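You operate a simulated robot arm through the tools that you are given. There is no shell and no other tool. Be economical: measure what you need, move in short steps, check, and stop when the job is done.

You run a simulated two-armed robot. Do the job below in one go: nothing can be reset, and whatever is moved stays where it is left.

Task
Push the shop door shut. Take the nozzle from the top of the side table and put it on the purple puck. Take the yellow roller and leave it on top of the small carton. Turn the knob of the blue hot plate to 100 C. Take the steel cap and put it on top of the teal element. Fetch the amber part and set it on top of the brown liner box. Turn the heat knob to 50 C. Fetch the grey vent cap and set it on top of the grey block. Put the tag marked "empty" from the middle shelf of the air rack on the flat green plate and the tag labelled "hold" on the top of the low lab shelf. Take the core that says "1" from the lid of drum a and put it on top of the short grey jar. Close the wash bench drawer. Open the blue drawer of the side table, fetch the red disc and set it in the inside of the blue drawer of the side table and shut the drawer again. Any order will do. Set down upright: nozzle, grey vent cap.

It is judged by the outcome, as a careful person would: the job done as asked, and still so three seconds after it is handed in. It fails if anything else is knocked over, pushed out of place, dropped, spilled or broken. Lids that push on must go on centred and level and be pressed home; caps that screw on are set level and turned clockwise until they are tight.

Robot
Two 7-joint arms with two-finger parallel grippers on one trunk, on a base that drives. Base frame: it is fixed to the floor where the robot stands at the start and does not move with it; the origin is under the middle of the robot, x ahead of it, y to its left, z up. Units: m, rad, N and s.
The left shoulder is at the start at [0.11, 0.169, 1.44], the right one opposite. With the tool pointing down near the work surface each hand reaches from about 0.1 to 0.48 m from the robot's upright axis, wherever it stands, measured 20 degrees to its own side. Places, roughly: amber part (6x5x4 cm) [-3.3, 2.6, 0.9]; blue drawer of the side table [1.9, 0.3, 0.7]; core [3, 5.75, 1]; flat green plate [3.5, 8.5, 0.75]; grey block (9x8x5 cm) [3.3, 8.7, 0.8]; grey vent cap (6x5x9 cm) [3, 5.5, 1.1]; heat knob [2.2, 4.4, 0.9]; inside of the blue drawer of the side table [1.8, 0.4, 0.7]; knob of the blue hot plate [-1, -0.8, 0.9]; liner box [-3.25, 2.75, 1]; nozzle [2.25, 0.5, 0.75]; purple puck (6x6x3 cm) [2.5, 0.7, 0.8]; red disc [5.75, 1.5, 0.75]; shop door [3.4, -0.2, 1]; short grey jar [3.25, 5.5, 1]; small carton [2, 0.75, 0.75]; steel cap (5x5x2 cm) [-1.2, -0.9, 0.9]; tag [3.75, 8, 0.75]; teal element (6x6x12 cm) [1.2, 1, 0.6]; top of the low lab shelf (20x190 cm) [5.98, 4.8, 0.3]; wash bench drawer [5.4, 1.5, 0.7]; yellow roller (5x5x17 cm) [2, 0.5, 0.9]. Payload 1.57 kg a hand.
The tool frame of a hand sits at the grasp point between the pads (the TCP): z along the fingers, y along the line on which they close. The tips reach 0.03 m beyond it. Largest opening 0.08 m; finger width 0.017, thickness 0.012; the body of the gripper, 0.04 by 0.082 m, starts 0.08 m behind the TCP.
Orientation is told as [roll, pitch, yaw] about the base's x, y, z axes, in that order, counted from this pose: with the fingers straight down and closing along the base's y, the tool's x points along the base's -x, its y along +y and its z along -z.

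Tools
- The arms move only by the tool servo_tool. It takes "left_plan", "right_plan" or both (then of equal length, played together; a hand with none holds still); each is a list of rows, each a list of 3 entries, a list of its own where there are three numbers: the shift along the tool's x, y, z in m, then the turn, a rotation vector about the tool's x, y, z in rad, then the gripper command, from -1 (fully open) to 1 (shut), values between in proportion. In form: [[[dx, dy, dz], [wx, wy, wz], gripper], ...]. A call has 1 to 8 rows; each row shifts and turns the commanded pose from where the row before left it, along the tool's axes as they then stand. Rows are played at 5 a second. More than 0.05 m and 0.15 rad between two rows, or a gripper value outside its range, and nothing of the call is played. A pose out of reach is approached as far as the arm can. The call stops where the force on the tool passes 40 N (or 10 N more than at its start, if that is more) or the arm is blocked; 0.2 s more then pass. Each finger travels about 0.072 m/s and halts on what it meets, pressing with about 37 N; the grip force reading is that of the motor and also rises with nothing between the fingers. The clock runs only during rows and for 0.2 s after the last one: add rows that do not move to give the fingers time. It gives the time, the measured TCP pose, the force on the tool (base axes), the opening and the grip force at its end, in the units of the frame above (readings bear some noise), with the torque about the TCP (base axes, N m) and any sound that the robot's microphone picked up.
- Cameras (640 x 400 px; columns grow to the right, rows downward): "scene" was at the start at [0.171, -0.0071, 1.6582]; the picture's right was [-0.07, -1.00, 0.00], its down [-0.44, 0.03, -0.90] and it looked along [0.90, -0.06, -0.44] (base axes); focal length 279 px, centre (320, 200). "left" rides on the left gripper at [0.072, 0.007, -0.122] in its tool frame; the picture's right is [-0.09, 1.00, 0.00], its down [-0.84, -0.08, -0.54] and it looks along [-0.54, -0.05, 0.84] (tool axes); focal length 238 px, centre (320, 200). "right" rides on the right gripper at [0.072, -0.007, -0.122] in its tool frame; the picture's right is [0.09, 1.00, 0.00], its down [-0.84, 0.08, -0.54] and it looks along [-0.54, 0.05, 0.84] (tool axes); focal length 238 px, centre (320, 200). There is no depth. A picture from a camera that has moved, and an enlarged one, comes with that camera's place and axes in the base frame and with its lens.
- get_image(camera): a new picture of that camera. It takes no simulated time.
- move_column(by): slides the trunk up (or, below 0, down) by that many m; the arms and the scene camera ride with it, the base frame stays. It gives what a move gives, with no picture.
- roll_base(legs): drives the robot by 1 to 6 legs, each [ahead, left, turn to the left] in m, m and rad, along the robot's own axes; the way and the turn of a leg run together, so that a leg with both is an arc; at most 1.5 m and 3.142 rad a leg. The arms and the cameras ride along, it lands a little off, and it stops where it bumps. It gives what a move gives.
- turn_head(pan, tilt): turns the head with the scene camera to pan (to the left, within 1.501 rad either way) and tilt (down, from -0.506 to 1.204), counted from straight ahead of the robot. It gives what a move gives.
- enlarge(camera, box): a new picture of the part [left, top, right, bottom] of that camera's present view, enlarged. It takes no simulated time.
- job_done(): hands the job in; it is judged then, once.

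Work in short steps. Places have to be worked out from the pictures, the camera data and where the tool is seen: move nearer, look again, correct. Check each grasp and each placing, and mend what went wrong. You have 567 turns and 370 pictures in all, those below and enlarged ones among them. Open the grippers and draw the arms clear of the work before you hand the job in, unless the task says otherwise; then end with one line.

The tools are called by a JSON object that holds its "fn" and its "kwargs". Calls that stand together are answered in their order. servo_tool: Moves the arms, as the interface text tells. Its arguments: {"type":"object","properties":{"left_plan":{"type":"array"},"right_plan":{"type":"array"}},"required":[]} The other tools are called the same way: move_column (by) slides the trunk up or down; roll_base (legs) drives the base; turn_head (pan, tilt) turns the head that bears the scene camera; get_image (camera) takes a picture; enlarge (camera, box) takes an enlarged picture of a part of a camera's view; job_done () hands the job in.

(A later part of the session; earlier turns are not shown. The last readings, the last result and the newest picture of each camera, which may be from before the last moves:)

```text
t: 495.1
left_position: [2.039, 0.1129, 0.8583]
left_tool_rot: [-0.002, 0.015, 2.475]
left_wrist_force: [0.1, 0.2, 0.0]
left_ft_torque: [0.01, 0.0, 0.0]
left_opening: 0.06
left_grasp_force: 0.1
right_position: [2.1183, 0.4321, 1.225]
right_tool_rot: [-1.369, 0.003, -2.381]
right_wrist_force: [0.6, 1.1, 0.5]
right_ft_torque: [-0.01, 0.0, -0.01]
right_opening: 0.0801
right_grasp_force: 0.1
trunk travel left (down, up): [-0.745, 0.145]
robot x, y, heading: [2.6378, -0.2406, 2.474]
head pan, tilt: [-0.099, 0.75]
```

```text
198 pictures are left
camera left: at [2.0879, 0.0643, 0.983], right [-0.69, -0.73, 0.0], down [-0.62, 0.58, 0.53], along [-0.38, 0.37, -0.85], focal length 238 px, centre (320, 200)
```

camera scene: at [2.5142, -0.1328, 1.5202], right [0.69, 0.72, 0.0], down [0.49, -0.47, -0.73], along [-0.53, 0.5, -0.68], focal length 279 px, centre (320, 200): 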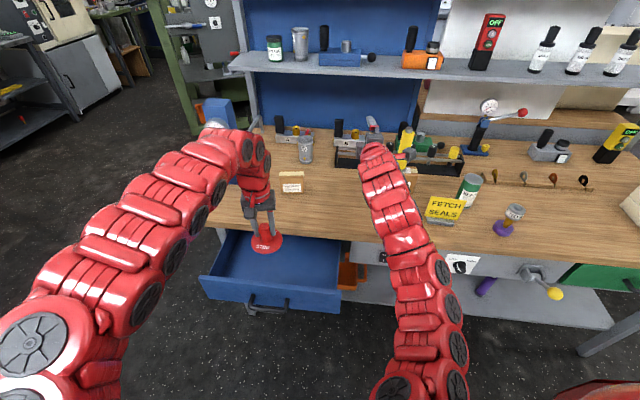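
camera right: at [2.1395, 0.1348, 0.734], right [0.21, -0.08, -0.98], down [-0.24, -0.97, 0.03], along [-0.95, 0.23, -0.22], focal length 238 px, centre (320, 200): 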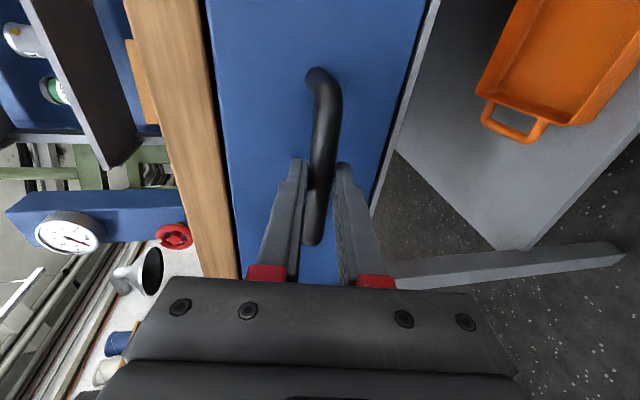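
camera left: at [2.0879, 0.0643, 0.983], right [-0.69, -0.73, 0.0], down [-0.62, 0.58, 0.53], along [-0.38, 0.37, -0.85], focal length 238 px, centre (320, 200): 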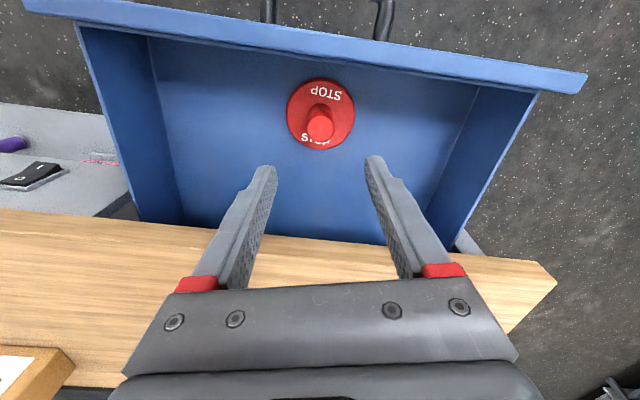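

The disc lies inside. I close the fist, back off and square up to the drawer to push it shut.

{"fn": "servo_tool", "kwargs": {"left_plan": [[[0, 0, 0], [0, 0, 0], 0.5], [[0, 0, -0.02], [0, 0, 0], 1], [[0, 0, -0.02], [0, 0, 0], 1], [[0, 0, 0], [0, 0, 0], 1], [[0, 0, 0], [0, 0, 0], 1]]}}

{"fn": "roll_base", "kwargs": {"legs": [[-0.27, 0, 0], [0, 0, -0.19]]}}

{"fn": "get_image", "kwargs": {"camera": "scene"}}

{"fn": "get_image", "kwargs": {"camera": "left"}}

```text
t: 496.3
left_position: [2.0369, 0.112, 0.8998]
left_tool_rot: [-0.001, 0.014, 2.477]
left_wrist_force: [0.8, 0.3, -0.6]
left_ft_torque: [0.0, -0.01, -0.03]
left_opening: 0.0
left_grasp_force: 20.8
right_position: [2.1176, 0.4316, 1.2258]
right_tool_rot: [-1.372, 0.004, -2.382]
right_wrist_force: [-0.7, -0.4, 0.0]
right_ft_torque: [0.0, -0.03, -0.01]
right_opening: 0.0803
right_grasp_force: 0.1
trunk travel left (down, up): [-0.745, 0.145]
robot x, y, heading: [2.6415, -0.2382, 2.477]
head pan, tilt: [-0.099, 0.75]
```

```text
t: 498.9
left_position: [2.3271, 0.0526, 0.9002]
left_tool_rot: [-0.003, 0.015, 2.286]
left_wrist_force: [-0.2, 0.9, 0.6]
left_ft_torque: [-0.02, 0.03, 0.01]
left_opening: 0.0
left_grasp_force: 21.1
right_position: [2.4679, 0.3514, 1.2255]
right_tool_rot: [-1.37, 0.004, -2.568]
right_wrist_force: [-0.3, -1.0, 0.4]
right_ft_torque: [-0.03, 0.01, 0.01]
right_opening: 0.08
right_grasp_force: 0.1
trunk travel left (down, up): [-0.745, 0.145]
robot x, y, heading: [2.8496, -0.402, 2.29]
head pan, tilt: [-0.099, 0.75]
```

```text
197 pictures are left
camera scene: at [2.7506, -0.2779, 1.6233], right [0.81, 0.58, 0.0], down [0.4, -0.56, -0.73], along [-0.42, 0.6, -0.68], focal length 279 px, centre (320, 200)
```

scene: 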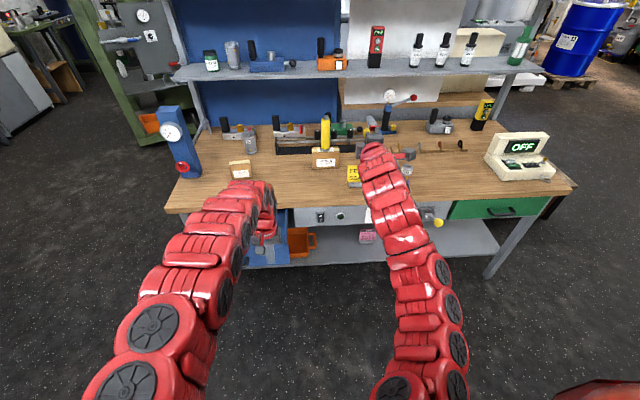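

```text
196 pictures are left
camera left: at [2.367, -0.0037, 1.0244], right [-0.81, -0.58, 0.0], down [-0.5, 0.69, 0.53], along [-0.31, 0.43, -0.85], focal length 238 px, centre (320, 200)
```

left: 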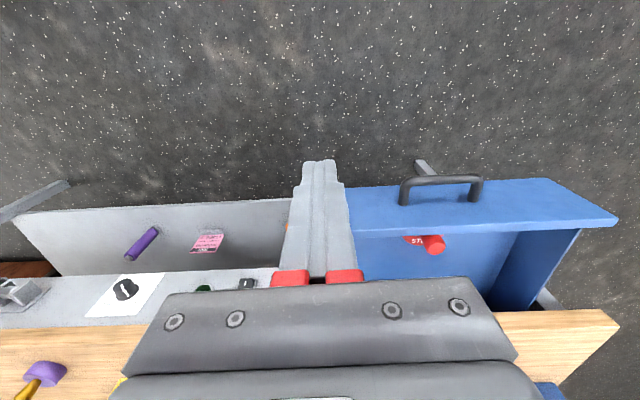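

I shift left so the fist faces the free left part of the drawer front, and lower it.

{"fn": "roll_base", "kwargs": {"legs": [[0, 0.27, 0]]}}

{"fn": "move_column", "kwargs": {"by": -0.18}}

{"fn": "get_image", "kwargs": {"camera": "left"}}

```text
t: 500.8
left_position: [2.1236, -0.1249, 0.9002]
left_tool_rot: [-0.001, 0.015, 2.288]
left_wrist_force: [0.2, 1.0, -0.4]
left_ft_torque: [-0.04, 0.01, 0.02]
left_opening: 0.0
left_grasp_force: 21.0
right_position: [2.2639, 0.1744, 1.2241]
right_tool_rot: [-1.371, 0.003, -2.57]
right_wrist_force: [0.2, 0.2, 0.5]
right_ft_torque: [0.01, 0.01, 0.02]
right_opening: 0.0798
right_grasp_force: 0.1
trunk travel left (down, up): [-0.745, 0.145]
robot x, y, heading: [2.6487, -0.5828, 2.292]
head pan, tilt: [-0.099, 0.75]
```

```text
t: 502.8
left_position: [2.1244, -0.1239, 0.7211]
left_tool_rot: [-0.002, 0.014, 2.289]
left_wrist_force: [0.4, 0.2, -0.2]
left_ft_torque: [0.03, -0.02, 0.04]
left_opening: 0.0001
left_grasp_force: 21.0
right_position: [2.2643, 0.1748, 1.0454]
right_tool_rot: [-1.371, 0.005, -2.569]
right_wrist_force: [-0.2, 0.0, -0.2]
right_ft_torque: [0.03, 0.0, -0.02]
right_opening: 0.0802
right_grasp_force: 0.0
trunk travel left (down, up): [-0.565, 0.325]
robot x, y, heading: [2.6483, -0.5788, 2.287]
head pan, tilt: [-0.099, 0.75]
```

```text
195 pictures are left
camera left: at [2.1643, -0.1813, 0.8443], right [-0.81, -0.59, 0.0], down [-0.5, 0.69, 0.53], along [-0.31, 0.43, -0.85], focal length 238 px, centre (320, 200)
```

left: 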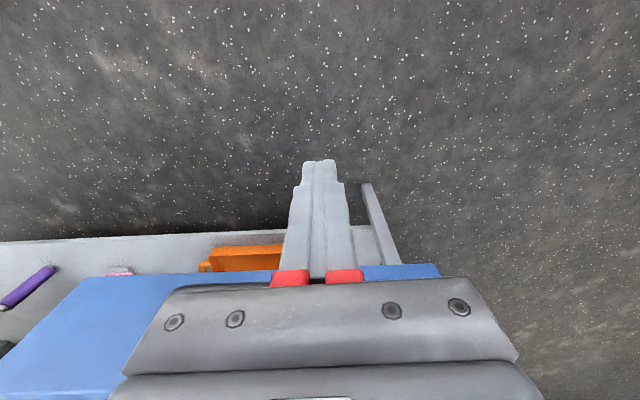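

Aligned with the left part of the front. Push ahead.

{"fn": "roll_base", "kwargs": {"legs": [[0.2, 0, 0]]}}

{"fn": "get_image", "kwargs": {"camera": "scene"}}

```text
t: 504.4
left_position: [1.9944, 0.0256, 0.7196]
left_tool_rot: [-0.002, 0.016, 2.286]
left_wrist_force: [0.0, 0.2, 0.2]
left_ft_torque: [0.0, -0.02, -0.01]
left_opening: 0.0
left_grasp_force: 21.4
right_position: [2.1354, 0.3239, 1.0455]
right_tool_rot: [-1.37, 0.002, -2.57]
right_wrist_force: [0.6, -0.4, 0.0]
right_ft_torque: [0.02, 0.01, 0.02]
right_opening: 0.0802
right_grasp_force: 0.1
trunk travel left (down, up): [-0.565, 0.325]
robot x, y, heading: [2.5201, -0.4317, 2.287]
head pan, tilt: [-0.099, 0.75]
```

```text
194 pictures are left
camera scene: at [2.4176, -0.3054, 1.4432], right [0.81, 0.58, 0.0], down [0.4, -0.56, -0.73], along [-0.42, 0.6, -0.68], focal length 279 px, centre (320, 200)
```

scene: 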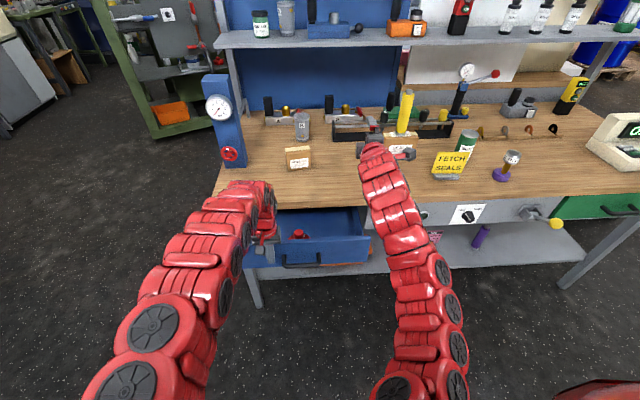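

{"fn": "roll_base", "kwargs": {"legs": [[0.2, 0, 0]]}}

{"fn": "get_image", "kwargs": {"camera": "scene"}}

```text
t: 505.8
left_position: [1.8984, 0.1358, 0.7213]
left_tool_rot: [0.002, 0.036, 2.282]
left_wrist_force: [2.9, -3.7, 6.0]
left_ft_torque: [0.51, 0.32, -0.09]
left_opening: 0.0
left_grasp_force: 21.3
right_position: [2.0349, 0.4388, 1.0446]
right_tool_rot: [-1.371, 0.003, -2.571]
right_wrist_force: [0.0, 0.0, -0.3]
right_ft_torque: [0.01, 0.07, 0.01]
right_opening: 0.08
right_grasp_force: 0.1
trunk travel left (down, up): [-0.565, 0.325]
robot x, y, heading: [2.4182, -0.3163, 2.286]
head pan, tilt: [-0.099, 0.75]
stopped in leg 1: the force on the tool passed its limit at 184 N (the readings are from after the stop); the commanded pose is now the measured one
```

```text
193 pictures are left
camera scene: at [2.3183, -0.192, 1.4434], right [0.81, 0.58, 0.0], down [0.4, -0.55, -0.73], along [-0.42, 0.6, -0.68], focal length 279 px, centre (320, 200)
```

scene: 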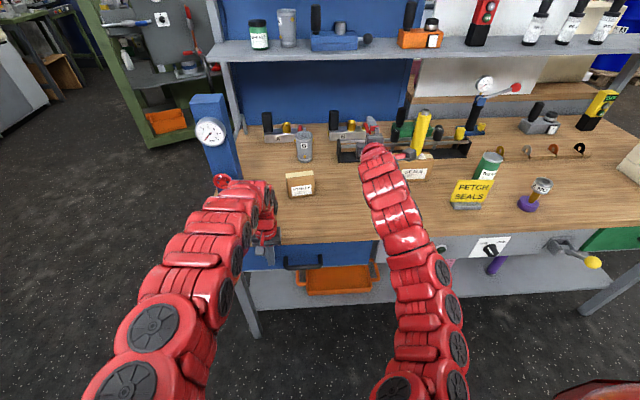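

{"fn": "roll_base", "kwargs": {"legs": [[-0.3, 0, 0]]}}

{"fn": "enlarge", "kwargs": {"camera": "scene", "box": [200, 150, 400, 280]}}

```text
t: 507.9
left_position: [2.0944, -0.092, 0.7203]
left_tool_rot: [0.001, 0.035, 2.289]
left_wrist_force: [0.1, -0.1, -0.5]
left_ft_torque: [0.04, -0.01, -0.03]
left_opening: 0.0
left_grasp_force: 21.6
right_position: [2.2293, 0.2142, 1.0441]
right_tool_rot: [-1.369, 0.005, -2.569]
right_wrist_force: [0.3, -1.0, -1.1]
right_ft_torque: [-0.01, 0.0, 0.02]
right_opening: 0.0799
right_grasp_force: 0.1
trunk travel left (down, up): [-0.565, 0.325]
robot x, y, heading: [2.6184, -0.5412, 2.298]
head pan, tilt: [-0.099, 0.75]
```

```text
3.08 times, centred on (300, 215) of scene
camera zoom: at [2.5148, -0.4167, 1.4434], right [0.81, 0.58, 0.0], down [0.4, -0.55, -0.73], along [-0.43, 0.59, -0.68], focal length 858 px, centre (382, 154)
```

zoom: 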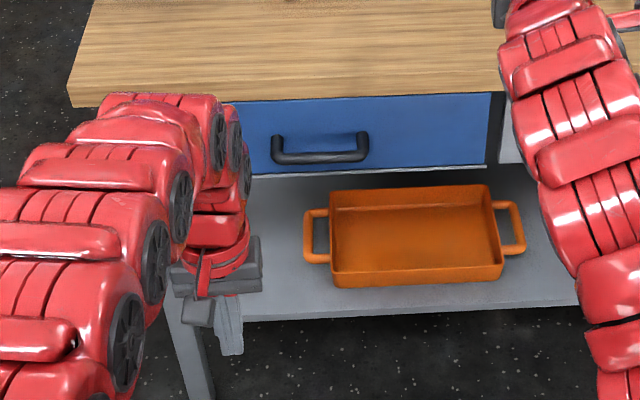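

The drawer is shut with the disc inside. Next the heat knob: raise the trunk, turn into the aisle and drive around the table's far end.

{"fn": "move_column", "kwargs": {"by": 0.35}}

{"fn": "roll_base", "kwargs": {"legs": [[0.1, 0, 0], [0, 0, -1.6]]}}

{"fn": "turn_head", "kwargs": {"pan": 0.1, "tilt": 0.45}}

{"fn": "get_image", "kwargs": {"camera": "scene"}}

```text
t: 511.1
left_position: [2.0936, -0.0913, 1.0453]
left_tool_rot: [0.002, 0.035, 2.287]
left_wrist_force: [-0.6, -1.2, 0.1]
left_ft_torque: [-0.01, -0.01, 0.01]
left_opening: 0.0
left_grasp_force: 21.4
right_position: [2.2296, 0.2122, 1.3704]
right_tool_rot: [-1.367, 0.005, -2.568]
right_wrist_force: [0.5, -0.4, -0.5]
right_ft_torque: [-0.04, 0.02, -0.01]
right_opening: 0.08
right_grasp_force: 0.1
right hand out of reach, approached as far as the arm can: row 1
trunk travel left (down, up): [-0.89, 0.0]
robot x, y, heading: [2.6155, -0.5437, 2.293]
head pan, tilt: [-0.099, 0.75]
```

```text
t: 516.1
left_position: [3.0179, 0.0426, 1.0461]
left_tool_rot: [0.003, 0.034, 0.689]
left_wrist_force: [-0.1, -0.5, 0.5]
left_ft_torque: [0.02, -0.01, -0.01]
left_opening: 0.0002
left_grasp_force: 21.3
right_position: [3.3177, -0.1033, 1.3696]
right_tool_rot: [-1.368, 0.004, 2.117]
right_wrist_force: [-0.5, 0.2, 0.1]
right_ft_torque: [0.0, 0.0, -0.03]
right_opening: 0.0801
right_grasp_force: 0.1
trunk travel left (down, up): [-0.89, 0.0]
robot x, y, heading: [2.549, -0.4697, 0.696]
head pan, tilt: [-0.099, 0.75]
```

```text
t: 516.9
left_position: [3.0185, 0.0406, 1.0454]
left_tool_rot: [0.003, 0.037, 0.689]
left_wrist_force: [-0.6, 0.4, -0.4]
left_ft_torque: [0.01, -0.01, 0.03]
left_opening: 0.0002
left_grasp_force: 21.8
right_position: [3.3184, -0.1034, 1.3693]
right_tool_rot: [-1.367, 0.003, 2.117]
right_wrist_force: [-0.3, -0.1, -0.1]
right_ft_torque: [0.03, 0.0, -0.01]
right_opening: 0.0805
right_grasp_force: 0.0
trunk travel left (down, up): [-0.89, 0.0]
robot x, y, heading: [2.5562, -0.4666, 0.698]
head pan, tilt: [0.099, 0.45]
```

```text
191 pictures are left
camera scene: at [2.6771, -0.353, 1.795], right [0.71, -0.7, 0.0], down [-0.31, -0.31, -0.9], along [0.63, 0.64, -0.44], focal length 279 px, centre (320, 200)
```

scene: 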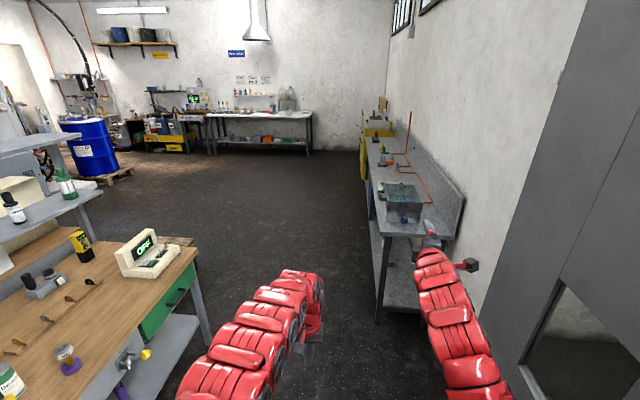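

{"fn": "roll_base", "kwargs": {"legs": [[0.9, 0.1, 0], [0.95, 0.15, 0], [1.05, 0.8, 0]]}}

{"fn": "turn_head", "kwargs": {"pan": 1.2, "tilt": 0.4}}

{"fn": "get_image", "kwargs": {"camera": "scene"}}

```text
t: 532.5
left_position: [4.6187, 2.6887, 1.0461]
left_tool_rot: [0.001, 0.035, 0.685]
left_wrist_force: [-0.4, 0.1, -0.2]
left_ft_torque: [0.01, 0.02, -0.02]
left_opening: 0.0
left_grasp_force: 20.6
right_position: [4.9183, 2.5448, 1.37]
right_tool_rot: [-1.368, 0.004, 2.113]
right_wrist_force: [-0.4, 0.0, -0.3]
right_ft_torque: [-0.01, -0.01, 0.0]
right_opening: 0.08
right_grasp_force: 0.0
trunk travel left (down, up): [-0.89, 0.0]
robot x, y, heading: [4.1507, 2.1808, 0.69]
head pan, tilt: [0.099, 0.45]
```

```text
t: 533.9
left_position: [4.6187, 2.6901, 1.0452]
left_tool_rot: [0.002, 0.036, 0.686]
left_wrist_force: [0.1, -0.2, 0.5]
left_ft_torque: [-0.01, 0.0, 0.01]
left_opening: 0.0
left_grasp_force: 21.3
right_position: [4.9177, 2.5454, 1.3685]
right_tool_rot: [-1.368, 0.001, 2.113]
right_wrist_force: [-0.3, 0.2, 0.0]
right_ft_torque: [-0.02, 0.0, 0.04]
right_opening: 0.0802
right_grasp_force: 0.1
trunk travel left (down, up): [-0.89, 0.0]
robot x, y, heading: [4.1508, 2.1807, 0.693]
head pan, tilt: [1.201, 0.4]
```

```text
190 pictures are left
camera scene: at [4.1816, 2.3203, 1.7997], right [0.95, 0.31, 0.0], down [0.12, -0.37, -0.92], along [-0.29, 0.87, -0.39], focal length 279 px, centre (320, 200)
```

scene: 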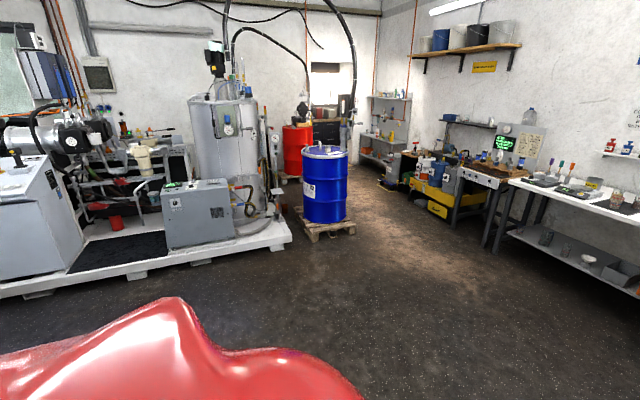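

{"fn": "enlarge", "kwargs": {"camera": "scene", "box": [130, 150, 370, 260]}}

```text
2.67 times, centred on (250, 205) of scene
camera zoom: at [4.1816, 2.3203, 1.7997], right [0.95, 0.31, 0.0], down [0.12, -0.37, -0.92], along [-0.29, 0.87, -0.39], focal length 744 px, centre (507, 187)
```

zoom: 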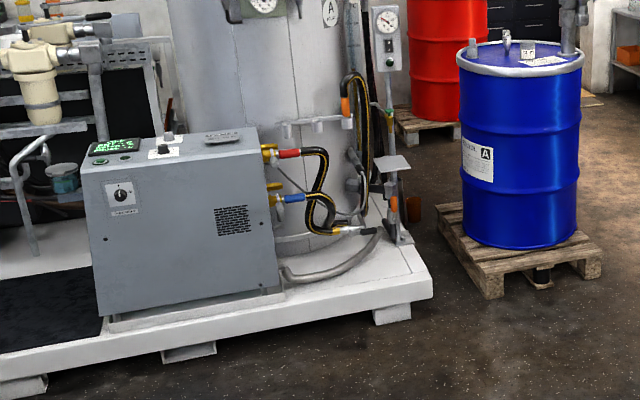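

I strafe to stand in front of the heater cabinet and turn to face it.

{"fn": "roll_base", "kwargs": {"legs": [[-0.05, 0.9, 0], [0, 0.95, 0], [0, 0, 1.66]]}}

{"fn": "turn_head", "kwargs": {"pan": 0, "tilt": 0.6}}

{"fn": "get_image", "kwargs": {"camera": "scene"}}

```text
t: 547.3
left_position: [2.3627, 3.9952, 1.0451]
left_tool_rot: [0.004, 0.036, 2.357]
left_wrist_force: [0.9, 0.2, 0.7]
left_ft_torque: [0.0, 0.0, 0.05]
left_opening: 0.0
left_grasp_force: 21.4
right_position: [2.4768, 4.3095, 1.3689]
right_tool_rot: [-1.367, 0.005, -2.499]
right_wrist_force: [0.5, 0.3, -0.2]
right_ft_torque: [0.01, -0.01, -0.01]
right_opening: 0.0801
right_grasp_force: 0.1
trunk travel left (down, up): [-0.89, 0.0]
robot x, y, heading: [2.9155, 3.579, 2.362]
head pan, tilt: [1.201, 0.4]
```

```text
t: 548.7
left_position: [2.3633, 3.9955, 1.0453]
left_tool_rot: [0.002, 0.037, 2.355]
left_wrist_force: [0.5, 0.3, 0.0]
left_ft_torque: [0.03, -0.04, 0.03]
left_opening: 0.0001
left_grasp_force: 21.0
right_position: [2.4767, 4.3081, 1.3689]
right_tool_rot: [-1.368, 0.004, -2.5]
right_wrist_force: [0.5, -0.3, 0.1]
right_ft_torque: [-0.02, 0.0, -0.01]
right_opening: 0.0803
right_grasp_force: 0.0
trunk travel left (down, up): [-0.89, 0.0]
robot x, y, heading: [2.9166, 3.5763, 2.362]
head pan, tilt: [0.0, 0.6]
```

```text
188 pictures are left
camera scene: at [2.7938, 3.6988, 1.7815], right [0.7, 0.71, 0.0], down [0.4, -0.4, -0.83], along [-0.59, 0.58, -0.56], focal length 279 px, centre (320, 200)
```

scene: 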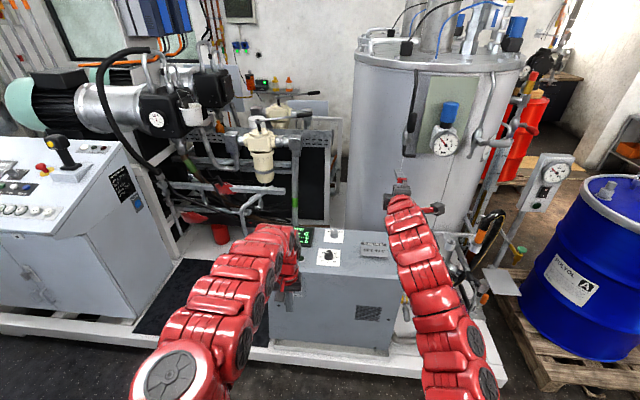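

{"fn": "enlarge", "kwargs": {"camera": "scene", "box": [250, 200, 410, 300]}}

```text
4.00 times, centred on (330, 250) of scene
camera zoom: at [2.7938, 3.6988, 1.7815], right [0.7, 0.71, 0.0], down [0.4, -0.4, -0.83], along [-0.59, 0.58, -0.56], focal length 1116 px, centre (280, 0)
```

zoom: 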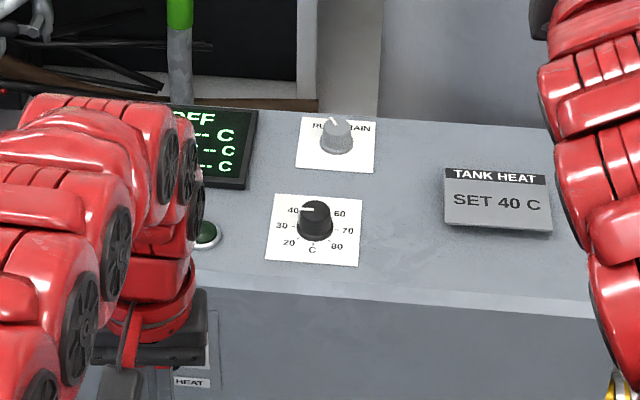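

The top dial reads °C (20–80) with the pointer near 40: this is the heat knob. I bring the open left hand over it.

{"fn": "servo_tool", "kwargs": {"left_plan": [[[0, 0, 0], [0, 0, 0], 0], [[0, 0, 0], [0, 0, 0], -0.5], [[0, 0, 0], [0, 0, 0], -0.5], [[0, 0, 0], [0, 0, 0], -0.5], [[0, 0, 0], [0, 0, 0], -0.5]]}}

{"fn": "roll_base", "kwargs": {"legs": [[0.25, -0.126, 0]]}}

{"fn": "get_image", "kwargs": {"camera": "left"}}

```text
t: 549.9
left_position: [2.3616, 3.9963, 1.0458]
left_tool_rot: [0.003, 0.038, 2.356]
left_wrist_force: [-0.6, -0.6, 0.1]
left_ft_torque: [0.0, 0.01, 0.0]
left_opening: 0.06
left_grasp_force: 0.1
right_position: [2.4771, 4.3079, 1.3698]
right_tool_rot: [-1.369, 0.004, -2.501]
right_wrist_force: [0.3, 0.6, 0.5]
right_ft_torque: [0.0, 0.02, -0.01]
right_opening: 0.08
right_grasp_force: 0.1
trunk travel left (down, up): [-0.89, 0.0]
robot x, y, heading: [2.9119, 3.5811, 2.36]
head pan, tilt: [0.0, 0.6]
```

```text
t: 551.8
left_position: [2.276, 4.2566, 1.0469]
left_tool_rot: [0.003, 0.035, 2.353]
left_wrist_force: [0.1, -0.2, -0.1]
left_ft_torque: [0.03, -0.02, -0.01]
left_opening: 0.0599
left_grasp_force: 0.0
right_position: [2.3914, 4.5702, 1.3706]
right_tool_rot: [-1.37, 0.005, -2.505]
right_wrist_force: [0.6, -0.2, -0.5]
right_ft_torque: [-0.01, 0.01, -0.03]
right_opening: 0.0799
right_grasp_force: 0.1
trunk travel left (down, up): [-0.89, 0.0]
robot x, y, heading: [2.8225, 3.845, 2.359]
head pan, tilt: [0.0, 0.6]
```

```text
186 pictures are left
camera left: at [2.3181, 4.2065, 1.1715], right [-0.77, -0.63, 0.0], down [-0.55, 0.66, 0.51], along [-0.32, 0.4, -0.86], focal length 238 px, centre (320, 200)
```

left: 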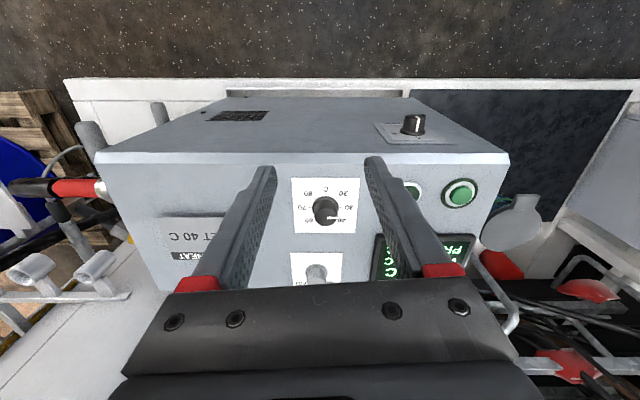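

The knob is 6 cm ahead. I level the hand, advance and look closely.

{"fn": "servo_tool", "kwargs": {"left_plan": [[[0, 0, 0], [0, -0.036, 0], -0.5], [[0, 0, 0], [0, 0, 0], -0.5]]}}

{"fn": "roll_base", "kwargs": {"legs": [[0.055, 0, 0]]}}

{"fn": "enlarge", "kwargs": {"camera": "left", "box": [260, 110, 400, 220]}}

```text
t: 552.4
left_position: [2.2752, 4.2585, 1.0464]
left_tool_rot: [0.001, -0.001, 2.352]
left_wrist_force: [-0.3, -0.3, 0.0]
left_ft_torque: [0.02, 0.0, -0.02]
left_opening: 0.0597
left_grasp_force: 0.1
right_position: [2.3923, 4.5716, 1.3692]
right_tool_rot: [-1.37, 0.004, -2.506]
right_wrist_force: [0.0, 0.0, 0.9]
right_ft_torque: [0.02, 0.0, 0.0]
right_opening: 0.0801
right_grasp_force: 0.1
trunk travel left (down, up): [-0.89, 0.0]
robot x, y, heading: [2.8258, 3.8435, 2.357]
head pan, tilt: [0.0, 0.6]
```

```text
t: 553.4
left_position: [2.241, 4.2943, 1.0492]
left_tool_rot: [0.002, -0.006, 2.349]
left_wrist_force: [0.7, 0.9, -0.1]
left_ft_torque: [0.03, 0.03, 0.04]
left_opening: 0.0599
left_grasp_force: 0.1
right_position: [2.3578, 4.6053, 1.3741]
right_tool_rot: [-1.373, 0.003, -2.503]
right_wrist_force: [0.8, -0.3, -0.1]
right_ft_torque: [0.02, -0.01, 0.01]
right_opening: 0.08
right_grasp_force: 0.0
trunk travel left (down, up): [-0.89, 0.0]
robot x, y, heading: [2.7878, 3.8804, 2.357]
head pan, tilt: [0.0, 0.6]
```

```text
3.64 times, centred on (330, 165) of left
camera zoom: at [2.2862, 4.2393, 1.1715], right [-0.77, -0.63, 0.0], down [-0.53, 0.65, 0.55], along [-0.35, 0.42, -0.84], focal length 867 px, centre (284, 327)
```

zoom: 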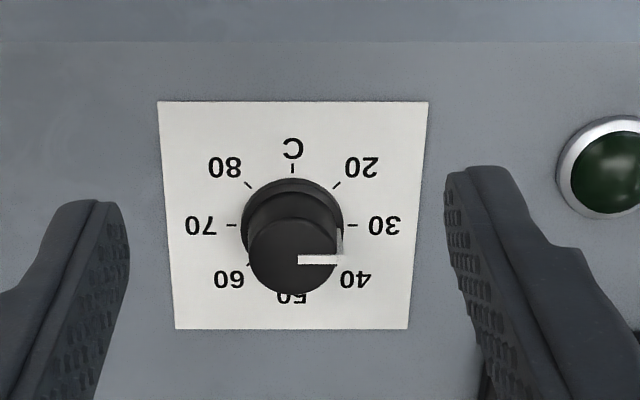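

The pointer is at about 30; 50 is 90° clockwise. I advance with the arm and descend in steps, correcting from the picture.

{"fn": "servo_tool", "kwargs": {"left_plan": [[[-0.03, 0, 0.0], [0, 0.006, 0], -0.5], [[0, 0, 0.03], [0, 0, 0], -0.5], [[0, 0, 0], [0, 0, 0], -0.5]]}}

{"fn": "get_image", "kwargs": {"camera": "left"}}

```text
t: 554.1
left_position: [2.2265, 4.3058, 1.0171]
left_tool_rot: [0.002, 0.01, 2.348]
left_wrist_force: [-0.5, 0.0, -0.5]
left_ft_torque: [0.0, -0.01, 0.01]
left_opening: 0.06
left_grasp_force: 0.0
left hand out of reach, approached as far as the arm can: row 1, 2
right_position: [2.351, 4.6103, 1.3675]
right_tool_rot: [-1.366, 0.007, -2.505]
right_wrist_force: [-0.1, -0.4, 0.2]
right_ft_torque: [0.0, 0.02, -0.01]
right_opening: 0.08
right_grasp_force: 0.2
trunk travel left (down, up): [-0.89, 0.0]
robot x, y, heading: [2.7893, 3.8819, 2.354]
head pan, tilt: [0.0, 0.6]
```

```text
184 pictures are left
camera left: at [2.2716, 4.2516, 1.14], right [-0.77, -0.63, 0.0], down [-0.54, 0.65, 0.53], along [-0.34, 0.41, -0.84], focal length 238 px, centre (320, 200)
```

left: 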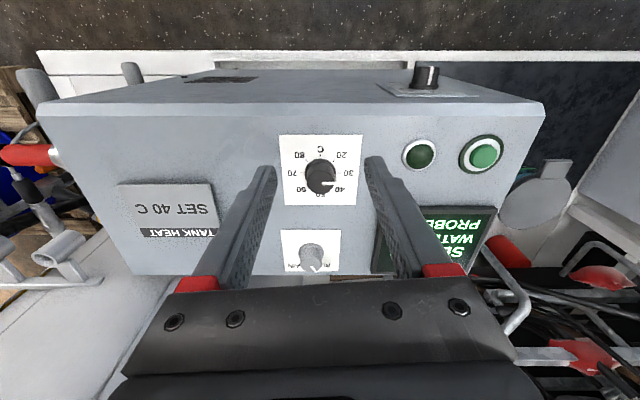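

{"fn": "roll_base", "kwargs": {"legs": [[0.03, 0, 0]]}}

{"fn": "get_image", "kwargs": {"camera": "left"}}

```text
t: 555.1
left_position: [2.2141, 4.323, 1.0202]
left_tool_rot: [0.0, 0.003, 2.347]
left_wrist_force: [0.6, 0.5, 0.6]
left_ft_torque: [0.02, -0.02, 0.04]
left_opening: 0.0599
left_grasp_force: 0.0
right_position: [2.3402, 4.625, 1.3766]
right_tool_rot: [-1.381, 0.009, -2.502]
right_wrist_force: [14.5, -16.3, -4.1]
right_ft_torque: [0.5, 0.5, 0.02]
right_opening: 0.0721
right_grasp_force: 0.0
trunk travel left (down, up): [-0.89, 0.0]
robot x, y, heading: [2.7694, 3.8994, 2.355]
head pan, tilt: [0.0, 0.6]
stopped in leg 1: the force on the tool passed its limit at 164 N (the readings are from after the stop); the commanded pose is now the measured one
```

```text
183 pictures are left
camera left: at [2.2584, 4.2682, 1.1431], right [-0.78, -0.63, 0.0], down [-0.53, 0.65, 0.54], along [-0.34, 0.42, -0.84], focal length 238 px, centre (320, 200)
```

left: 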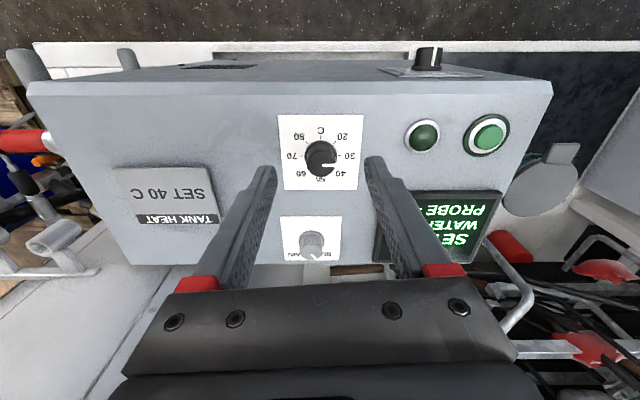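

The right hand touched the tank. I back off and check with the scene camera.

{"fn": "roll_base", "kwargs": {"legs": [[-0.2, 0, 0]]}}

{"fn": "turn_head", "kwargs": {"pan": -0.2, "tilt": 0.4}}

{"fn": "get_image", "kwargs": {"camera": "scene"}}

```text
t: 556.7
left_position: [2.3499, 4.1844, 1.0167]
left_tool_rot: [0.002, 0.007, 2.348]
left_wrist_force: [0.5, 0.3, -0.6]
left_ft_torque: [0.0, -0.03, 0.02]
left_opening: 0.06
left_grasp_force: 0.0
right_position: [2.4739, 4.4886, 1.3728]
right_tool_rot: [-1.378, 0.008, -2.507]
right_wrist_force: [0.8, 0.0, -0.2]
right_ft_torque: [0.02, 0.01, -0.03]
right_opening: 0.0801
right_grasp_force: 0.1
trunk travel left (down, up): [-0.89, 0.0]
robot x, y, heading: [2.9053, 3.756, 2.349]
head pan, tilt: [0.0, 0.6]
```

```text
t: 557.4
left_position: [2.3522, 4.1839, 1.0194]
left_tool_rot: [0.001, 0.005, 2.349]
left_wrist_force: [-0.4, 0.2, -0.2]
left_ft_torque: [0.0, 0.05, 0.03]
left_opening: 0.0599
left_grasp_force: 0.0
right_position: [2.4765, 4.486, 1.3756]
right_tool_rot: [-1.382, 0.008, -2.505]
right_wrist_force: [0.5, -0.6, 0.7]
right_ft_torque: [0.02, 0.01, -0.02]
right_opening: 0.08
right_grasp_force: 0.0
trunk travel left (down, up): [-0.89, 0.0]
robot x, y, heading: [2.9093, 3.7589, 2.352]
head pan, tilt: [-0.201, 0.4]
```

```text
182 pictures are left
camera scene: at [2.8018, 3.8901, 1.7999], right [0.83, 0.55, 0.0], down [0.21, -0.32, -0.92], along [-0.51, 0.77, -0.39], focal length 279 px, centre (320, 200)
```

scene: 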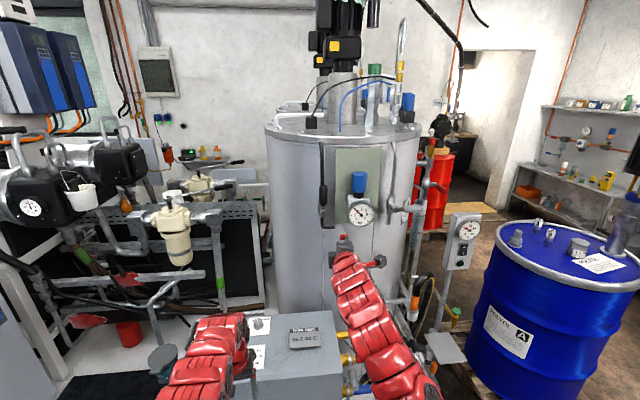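

Nothing was harmed. I return the right hand to a compact tool-down posture.

{"fn": "servo_tool", "kwargs": {"right_plan": [[[0, 0, 0], [0, 0, 0.15], -1], [[0, 0, 0], [0, 0, 0.15], -1], [[0, 0, 0], [0, 0, 0.15], -1], [[0, 0, 0], [0, 0, 0.15], -1], [[0, 0, 0], [0, 0, 0.15], -1], [[0, 0, 0], [0, 0, 0.15], -1], [[0, 0, 0], [0, 0, 0.15], -1], [[0, 0, 0], [0, 0, 0.15], -1]]}}

{"fn": "servo_tool", "kwargs": {"right_plan": [[[0, 0, 0], [0, 0, 0.15], -1], [[0, 0, 0], [0, 0, 0.15], -1], [[0, 0, 0], [0, 0, 0.07], -1], [[0.028, 0, 0], [0, 0.139, 0], -1], [[0.028, 0, 0], [0, 0.139, 0], -1], [[0.028, 0, 0], [0, 0.139, 0], -1], [[0.028, 0, 0], [0, 0.139, 0], -1], [[0.028, 0, 0], [0, 0.139, 0], -1]]}}

{"fn": "servo_tool", "kwargs": {"right_plan": [[[0.028, 0, 0], [0, 0.139, 0], -1], [[0.028, 0, 0], [0, 0.139, 0], -1], [[0.028, 0, 0], [0, 0.139, 0], -1], [[0.028, 0, 0], [0, 0.139, 0], -1], [[0.028, 0, 0], [0, 0.12, 0], -1], [[0, 0, 0], [0, 0, 0], -1]]}}

```text
t: 559.2
left_position: [2.3511, 4.1845, 1.0167]
left_tool_rot: [0.003, 0.006, 2.347]
left_wrist_force: [0.6, 0.2, 0.5]
left_ft_torque: [0.01, 0.02, 0.0]
left_opening: 0.0599
left_grasp_force: 0.1
right_position: [2.4796, 4.5145, 1.3833]
right_tool_rot: [-1.084, -1.142, -2.934]
right_wrist_force: [-0.4, -0.6, -0.1]
right_ft_torque: [0.02, 0.03, 0.0]
right_opening: 0.0799
right_grasp_force: 0.1
right hand out of reach, approached as far as the arm can: row 8
trunk travel left (down, up): [-0.89, 0.0]
robot x, y, heading: [2.9124, 3.7566, 2.354]
head pan, tilt: [-0.201, 0.4]
```

```text
t: 561.0
left_position: [2.3519, 4.1849, 1.0175]
left_tool_rot: [0.003, 0.003, 2.348]
left_wrist_force: [0.5, -0.3, -1.0]
left_ft_torque: [-0.01, -0.02, 0.03]
left_opening: 0.0598
left_grasp_force: 0.0
right_position: [2.5217, 4.5684, 1.2787]
right_tool_rot: [-0.013, -0.778, 2.219]
right_wrist_force: [0.1, -0.2, 0.3]
right_ft_torque: [0.01, -0.02, -0.01]
right_opening: 0.08
right_grasp_force: 0.0
right hand out of reach, approached as far as the arm can: row 1, 2, 3, 7, 8
trunk travel left (down, up): [-0.89, 0.0]
robot x, y, heading: [2.911, 3.7595, 2.348]
head pan, tilt: [-0.201, 0.4]
```

```text
t: 562.4
left_position: [2.3521, 4.1846, 1.0177]
left_tool_rot: [0.002, 0.006, 2.348]
left_wrist_force: [-0.5, 0.0, 0.1]
left_ft_torque: [0.0, -0.02, 0.0]
left_opening: 0.0602
left_grasp_force: 0.2
right_position: [2.6353, 4.4687, 1.2083]
right_tool_rot: [0.095, -0.103, 2.202]
right_wrist_force: [-0.1, -0.2, 0.3]
right_ft_torque: [0.0, 0.02, -0.02]
right_opening: 0.0799
right_grasp_force: 0.1
right hand out of reach, approached as far as the arm can: row 1, 2, 3, 4, 5
trunk travel left (down, up): [-0.89, 0.0]
robot x, y, heading: [2.9084, 3.7579, 2.349]
head pan, tilt: [-0.201, 0.4]
```

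Now drive ahead to bring the left hand over the knob.

{"fn": "roll_base", "kwargs": {"legs": [[0.195, 0, 0]]}}

{"fn": "servo_tool", "kwargs": {"left_plan": [[[0, 0, 0.02], [0, 0, 0], -0.5], [[0, 0, 0], [0, 0, 0], -0.5]]}}

{"fn": "get_image", "kwargs": {"camera": "left"}}

```text
t: 564.0
left_position: [2.2137, 4.3195, 1.0201]
left_tool_rot: [0.001, 0.004, 2.349]
left_wrist_force: [-0.9, -0.1, -0.2]
left_ft_torque: [-0.02, 0.03, 0.0]
left_opening: 0.06
left_grasp_force: 0.0
right_position: [2.4983, 4.6044, 1.21]
right_tool_rot: [0.095, -0.106, 2.203]
right_wrist_force: [-0.1, 0.0, -0.3]
right_ft_torque: [0.03, 0.03, 0.01]
right_opening: 0.0799
right_grasp_force: 0.1
trunk travel left (down, up): [-0.89, 0.0]
robot x, y, heading: [2.7738, 3.895, 2.359]
head pan, tilt: [-0.201, 0.4]
```

```text
t: 564.6
left_position: [2.2227, 4.3088, 1.0031]
left_tool_rot: [0.002, 0.007, 2.349]
left_wrist_force: [0.5, -0.2, -0.1]
left_ft_torque: [-0.04, 0.0, 0.02]
left_opening: 0.06
left_grasp_force: 0.0
left hand out of reach, approached as far as the arm can: row 1
right_position: [2.4979, 4.6043, 1.2089]
right_tool_rot: [0.093, -0.105, 2.202]
right_wrist_force: [0.2, 0.1, 1.2]
right_ft_torque: [0.05, 0.01, 0.02]
right_opening: 0.0802
right_grasp_force: 0.2
trunk travel left (down, up): [-0.89, 0.0]
robot x, y, heading: [2.7726, 3.8918, 2.353]
head pan, tilt: [-0.201, 0.4]
```

```text
181 pictures are left
camera left: at [2.2666, 4.2541, 1.1266], right [-0.77, -0.63, 0.0], down [-0.53, 0.65, 0.54], along [-0.34, 0.41, -0.84], focal length 238 px, centre (320, 200)
```

left: 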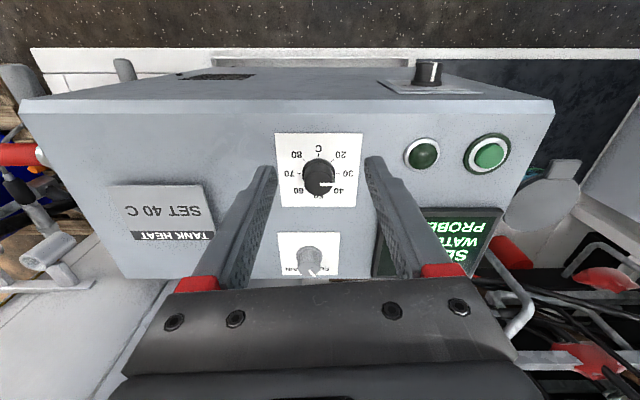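

{"fn": "roll_base", "kwargs": {"legs": [[0.018, 0, 0]]}}

{"fn": "move_column", "kwargs": {"by": -0.02}}

{"fn": "get_image", "kwargs": {"camera": "left"}}

```text
t: 565.4
left_position: [2.2108, 4.3196, 1.0064]
left_tool_rot: [0.001, 0.003, 2.349]
left_wrist_force: [0.5, -0.5, 0.1]
left_ft_torque: [-0.01, 0.04, 0.0]
left_opening: 0.06
left_grasp_force: 0.1
right_position: [2.4866, 4.6156, 1.2116]
right_tool_rot: [0.096, -0.108, 2.202]
right_wrist_force: [-0.1, 0.4, 0.3]
right_ft_torque: [0.02, -0.01, -0.02]
right_opening: 0.0801
right_grasp_force: 0.0
trunk travel left (down, up): [-0.89, 0.0]
robot x, y, heading: [2.7614, 3.9097, 2.358]
head pan, tilt: [-0.201, 0.4]
```

```text
t: 566.1
left_position: [2.209, 4.3214, 0.9849]
left_tool_rot: [0.001, 0.006, 2.349]
left_wrist_force: [0.4, 1.5, 0.1]
left_ft_torque: [0.0, -0.02, 0.02]
left_opening: 0.06
left_grasp_force: 0.1
right_position: [2.4839, 4.6182, 1.19]
right_tool_rot: [0.094, -0.106, 2.202]
right_wrist_force: [0.0, -0.1, -0.5]
right_ft_torque: [-0.01, 0.01, 0.0]
right_opening: 0.0801
right_grasp_force: 0.1
trunk travel left (down, up): [-0.87, 0.02]
robot x, y, heading: [2.7578, 3.9104, 2.351]
head pan, tilt: [-0.201, 0.4]
```

```text
180 pictures are left
camera left: at [2.2542, 4.2673, 1.1067], right [-0.77, -0.63, 0.0], down [-0.53, 0.65, 0.54], along [-0.34, 0.41, -0.84], focal length 238 px, centre (320, 200)
```

left: 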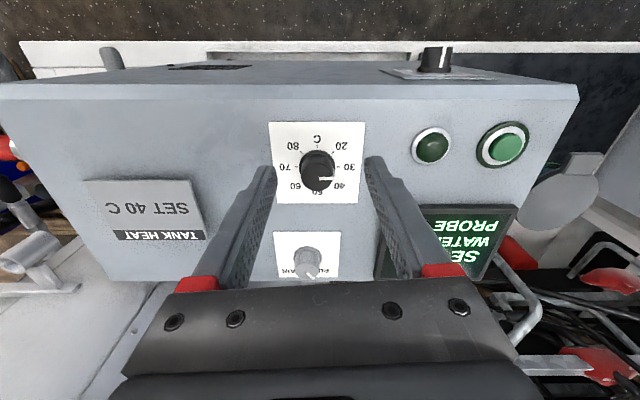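

Scale changes between pictures put the panel near z≈0.87, so the knob is still ~3.5 cm ahead. I inch the base forward.

{"fn": "roll_base", "kwargs": {"legs": [[0.033, 0, 0]]}}

{"fn": "move_column", "kwargs": {"by": -0.03}}

{"fn": "get_image", "kwargs": {"camera": "left"}}

```text
t: 566.9
left_position: [2.1896, 4.3414, 0.9869]
left_tool_rot: [0.001, 0.001, 2.35]
left_wrist_force: [0.4, 0.5, 1.3]
left_ft_torque: [0.05, 0.03, -0.02]
left_opening: 0.06
left_grasp_force: 0.0
right_position: [2.4657, 4.6372, 1.192]
right_tool_rot: [0.097, -0.113, 2.202]
right_wrist_force: [0.6, -0.6, 0.1]
right_ft_torque: [0.02, 0.05, 0.01]
right_opening: 0.0799
right_grasp_force: 0.0
trunk travel left (down, up): [-0.87, 0.02]
robot x, y, heading: [2.7359, 3.9279, 2.358]
head pan, tilt: [-0.201, 0.4]
```

```text
t: 567.7
left_position: [2.1858, 4.3453, 0.9527]
left_tool_rot: [0.002, 0.008, 2.351]
left_wrist_force: [-0.7, 0.3, -0.1]
left_ft_torque: [-0.02, 0.01, 0.01]
left_opening: 0.0599
left_grasp_force: 0.1
right_position: [2.4617, 4.6422, 1.1571]
right_tool_rot: [0.094, -0.104, 2.203]
right_wrist_force: [0.3, 0.6, -0.2]
right_ft_torque: [-0.04, 0.01, -0.01]
right_opening: 0.0803
right_grasp_force: 0.0
trunk travel left (down, up): [-0.84, 0.05]
robot x, y, heading: [2.7391, 3.9306, 2.355]
head pan, tilt: [-0.201, 0.4]
```

```text
179 pictures are left
camera left: at [2.2305, 4.2906, 1.0757], right [-0.77, -0.63, 0.0], down [-0.54, 0.65, 0.54], along [-0.34, 0.41, -0.84], focal length 238 px, centre (320, 200)
```

left: 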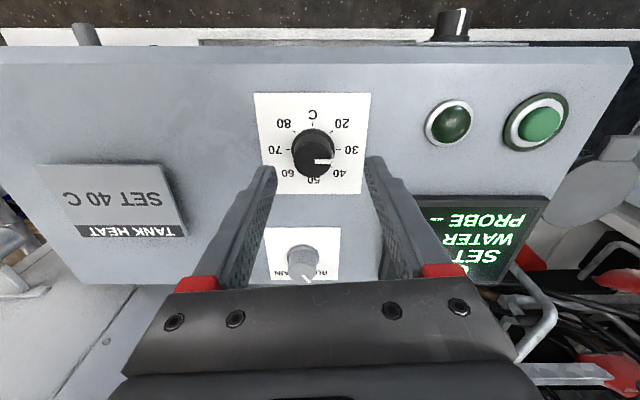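

{"fn": "servo_tool", "kwargs": {"left_plan": [[[-0.008, -0.003, 0], [0, 0, 0], -0.5], [[0, 0, 0], [0, 0, 0], -0.5]]}}

{"fn": "move_column", "kwargs": {"by": -0.035}}

{"fn": "get_image", "kwargs": {"camera": "left"}}

```text
t: 568.3
left_position: [2.1834, 4.3528, 0.9539]
left_tool_rot: [0.003, 0.005, 2.349]
left_wrist_force: [0.1, -0.5, -1.4]
left_ft_torque: [0.01, -0.03, 0.01]
left_opening: 0.0598
left_grasp_force: 0.2
right_position: [2.4628, 4.6423, 1.1593]
right_tool_rot: [0.095, -0.106, 2.204]
right_wrist_force: [0.1, 0.4, 0.1]
right_ft_torque: [0.0, 0.01, 0.01]
right_opening: 0.08
right_grasp_force: 0.1
trunk travel left (down, up): [-0.84, 0.05]
robot x, y, heading: [2.7413, 3.9259, 2.356]
head pan, tilt: [-0.201, 0.4]
```

```text
t: 569.0
left_position: [2.1824, 4.3528, 0.9182]
left_tool_rot: [0.003, 0.004, 2.351]
left_wrist_force: [-0.3, -0.7, -0.7]
left_ft_torque: [0.03, 0.0, 0.01]
left_opening: 0.0602
left_grasp_force: 0.0
right_position: [2.4618, 4.6397, 1.1253]
right_tool_rot: [0.095, -0.105, 2.204]
right_wrist_force: [-1.0, -1.0, -0.3]
right_ft_torque: [0.06, -0.04, 0.02]
right_opening: 0.0799
right_grasp_force: 0.1
trunk travel left (down, up): [-0.805, 0.085]
robot x, y, heading: [2.7399, 3.9294, 2.361]
head pan, tilt: [-0.201, 0.4]
```

```text
178 pictures are left
camera left: at [2.228, 4.2973, 1.0416], right [-0.77, -0.63, 0.0], down [-0.53, 0.65, 0.54], along [-0.34, 0.41, -0.84], focal length 238 px, centre (320, 200)
```

left: 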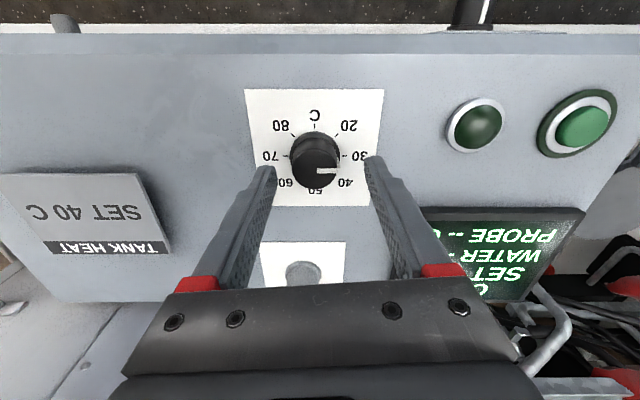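

Aligned. Lower 1.8 cm and close on the knob.

{"fn": "move_column", "kwargs": {"by": -0.018}}

{"fn": "servo_tool", "kwargs": {"left_plan": [[[0, -0.002, 0], [0, 0, 0], -0.1], [[0, 0, 0], [0, 0, 0], 0.3], [[0, 0, 0], [0, 0, 0], 0.7], [[0, 0, 0], [0, 0, 0], 0.7], [[0, 0, 0], [0, 0, 0], 0.7]]}}

{"fn": "get_image", "kwargs": {"camera": "left"}}

```text
t: 569.7
left_position: [2.1836, 4.3518, 0.9008]
left_tool_rot: [0.0, 0.004, 2.35]
left_wrist_force: [-0.1, 0.4, -0.2]
left_ft_torque: [0.01, 0.02, 0.0]
left_opening: 0.0599
left_grasp_force: 0.0
right_position: [2.4612, 4.6405, 1.1062]
right_tool_rot: [0.095, -0.105, 2.203]
right_wrist_force: [-0.6, -0.1, -1.3]
right_ft_torque: [-0.01, -0.03, 0.01]
right_opening: 0.0803
right_grasp_force: 0.0
trunk travel left (down, up): [-0.787, 0.103]
robot x, y, heading: [2.735, 3.9297, 2.355]
head pan, tilt: [-0.201, 0.4]
```

```text
t: 570.9
left_position: [2.186, 4.3556, 0.9006]
left_tool_rot: [0.002, 0.006, 2.349]
left_wrist_force: [6.7, 7.4, -1.5]
left_ft_torque: [0.42, -0.2, -0.07]
left_opening: 0.0337
left_grasp_force: 41.5
right_position: [2.4631, 4.6418, 1.1052]
right_tool_rot: [0.095, -0.107, 2.202]
right_wrist_force: [-0.2, -0.1, -0.8]
right_ft_torque: [0.01, 0.04, 0.0]
right_opening: 0.0799
right_grasp_force: 0.0
trunk travel left (down, up): [-0.787, 0.103]
robot x, y, heading: [2.7362, 3.93, 2.356]
head pan, tilt: [-0.201, 0.4]
```

```text
177 pictures are left
camera left: at [2.2309, 4.3008, 1.0237], right [-0.77, -0.63, 0.0], down [-0.53, 0.65, 0.54], along [-0.34, 0.41, -0.84], focal length 238 px, centre (320, 200)
```

left: 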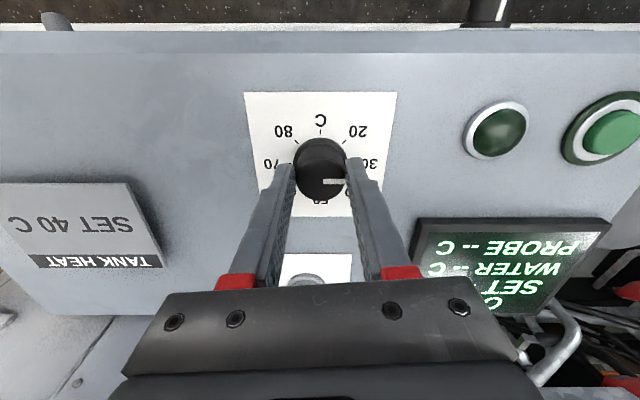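

Gripped. Turn clockwise 1.48 rad in two goes.

{"fn": "servo_tool", "kwargs": {"left_plan": [[[0, 0, 0], [0, 0, 0.147], 0.7], [[0, 0, 0], [0, 0, 0.147], 0.7], [[0, 0, 0], [0, 0, 0.147], 0.7], [[0, 0, 0], [0, 0, 0.147], 0.7], [[0, 0, 0], [0, 0, 0.147], 0.7], [[0, 0, 0], [0, 0, 0], 0.7]]}}

{"fn": "get_image", "kwargs": {"camera": "left"}}

```text
t: 572.3
left_position: [2.1839, 4.354, 0.9005]
left_tool_rot: [0.0, 0.005, 1.614]
left_wrist_force: [-4.5, 9.4, 6.6]
left_ft_torque: [0.03, 0.31, -0.05]
left_opening: 0.0337
left_grasp_force: 41.9
right_position: [2.4613, 4.6426, 1.1053]
right_tool_rot: [0.096, -0.108, 2.203]
right_wrist_force: [0.1, -0.3, -0.7]
right_ft_torque: [0.0, -0.02, 0.01]
right_opening: 0.0799
right_grasp_force: 0.0
trunk travel left (down, up): [-0.787, 0.103]
robot x, y, heading: [2.7387, 3.9289, 2.36]
head pan, tilt: [-0.201, 0.4]
```

```text
176 pictures are left
camera left: at [2.1793, 4.2832, 1.0237], right [-1.0, 0.05, 0.0], down [0.04, 0.84, 0.54], along [0.03, 0.54, -0.84], focal length 238 px, centre (320, 200)
```

left: 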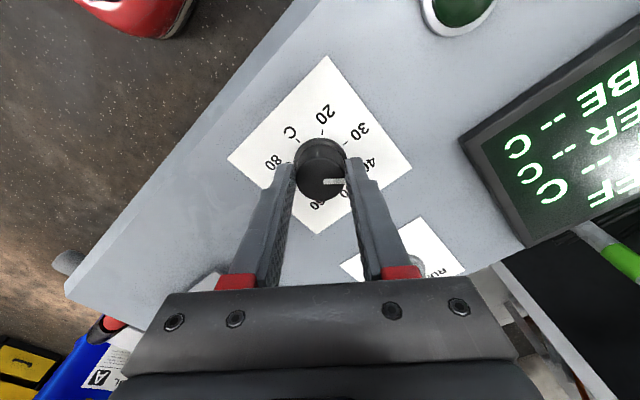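

{"fn": "servo_tool", "kwargs": {"left_plan": [[[0, 0, 0], [0, 0, 0.147], 0.7], [[0, 0, 0], [0, 0, 0.147], 0.7], [[0, 0, 0], [0, 0, 0.147], 0.7], [[0, 0, 0], [0, 0, 0.147], 0.7], [[0, 0, 0], [0, 0, 0.147], 0.7], [[0, 0, 0], [0, 0, 0], 0.7]]}}

{"fn": "enlarge", "kwargs": {"camera": "left", "box": [240, 100, 400, 220]}}

```text
t: 573.7
left_position: [2.1808, 4.3541, 0.9001]
left_tool_rot: [-0.003, 0.001, 0.88]
left_wrist_force: [-31.2, 12.4, 13.6]
left_ft_torque: [-0.14, 1.66, 0.12]
left_opening: 0.0333
left_grasp_force: 41.3
right_position: [2.4598, 4.6406, 1.1044]
right_tool_rot: [0.094, -0.105, 2.201]
right_wrist_force: [0.1, -0.2, -0.4]
right_ft_torque: [-0.02, 0.0, -0.02]
right_opening: 0.08
right_grasp_force: 0.0
trunk travel left (down, up): [-0.787, 0.103]
robot x, y, heading: [2.7415, 3.929, 2.36]
head pan, tilt: [-0.201, 0.4]
```

```text
3.33 times, centred on (320, 160) of left
camera zoom: at [2.1285, 4.3043, 1.0234], right [-0.71, 0.7, 0.0], down [0.59, 0.6, 0.54], along [0.38, 0.38, -0.84], focal length 794 px, centre (320, 333)
```

zoom: 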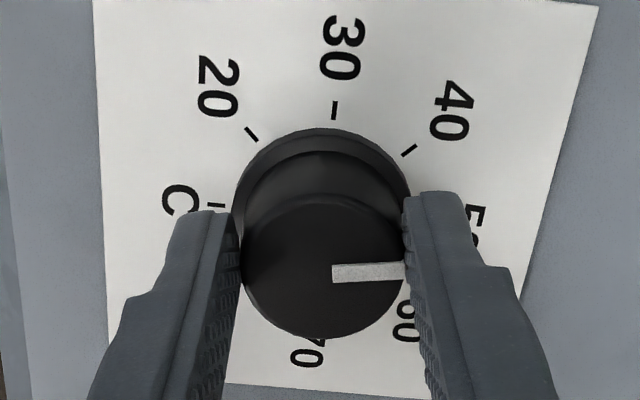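

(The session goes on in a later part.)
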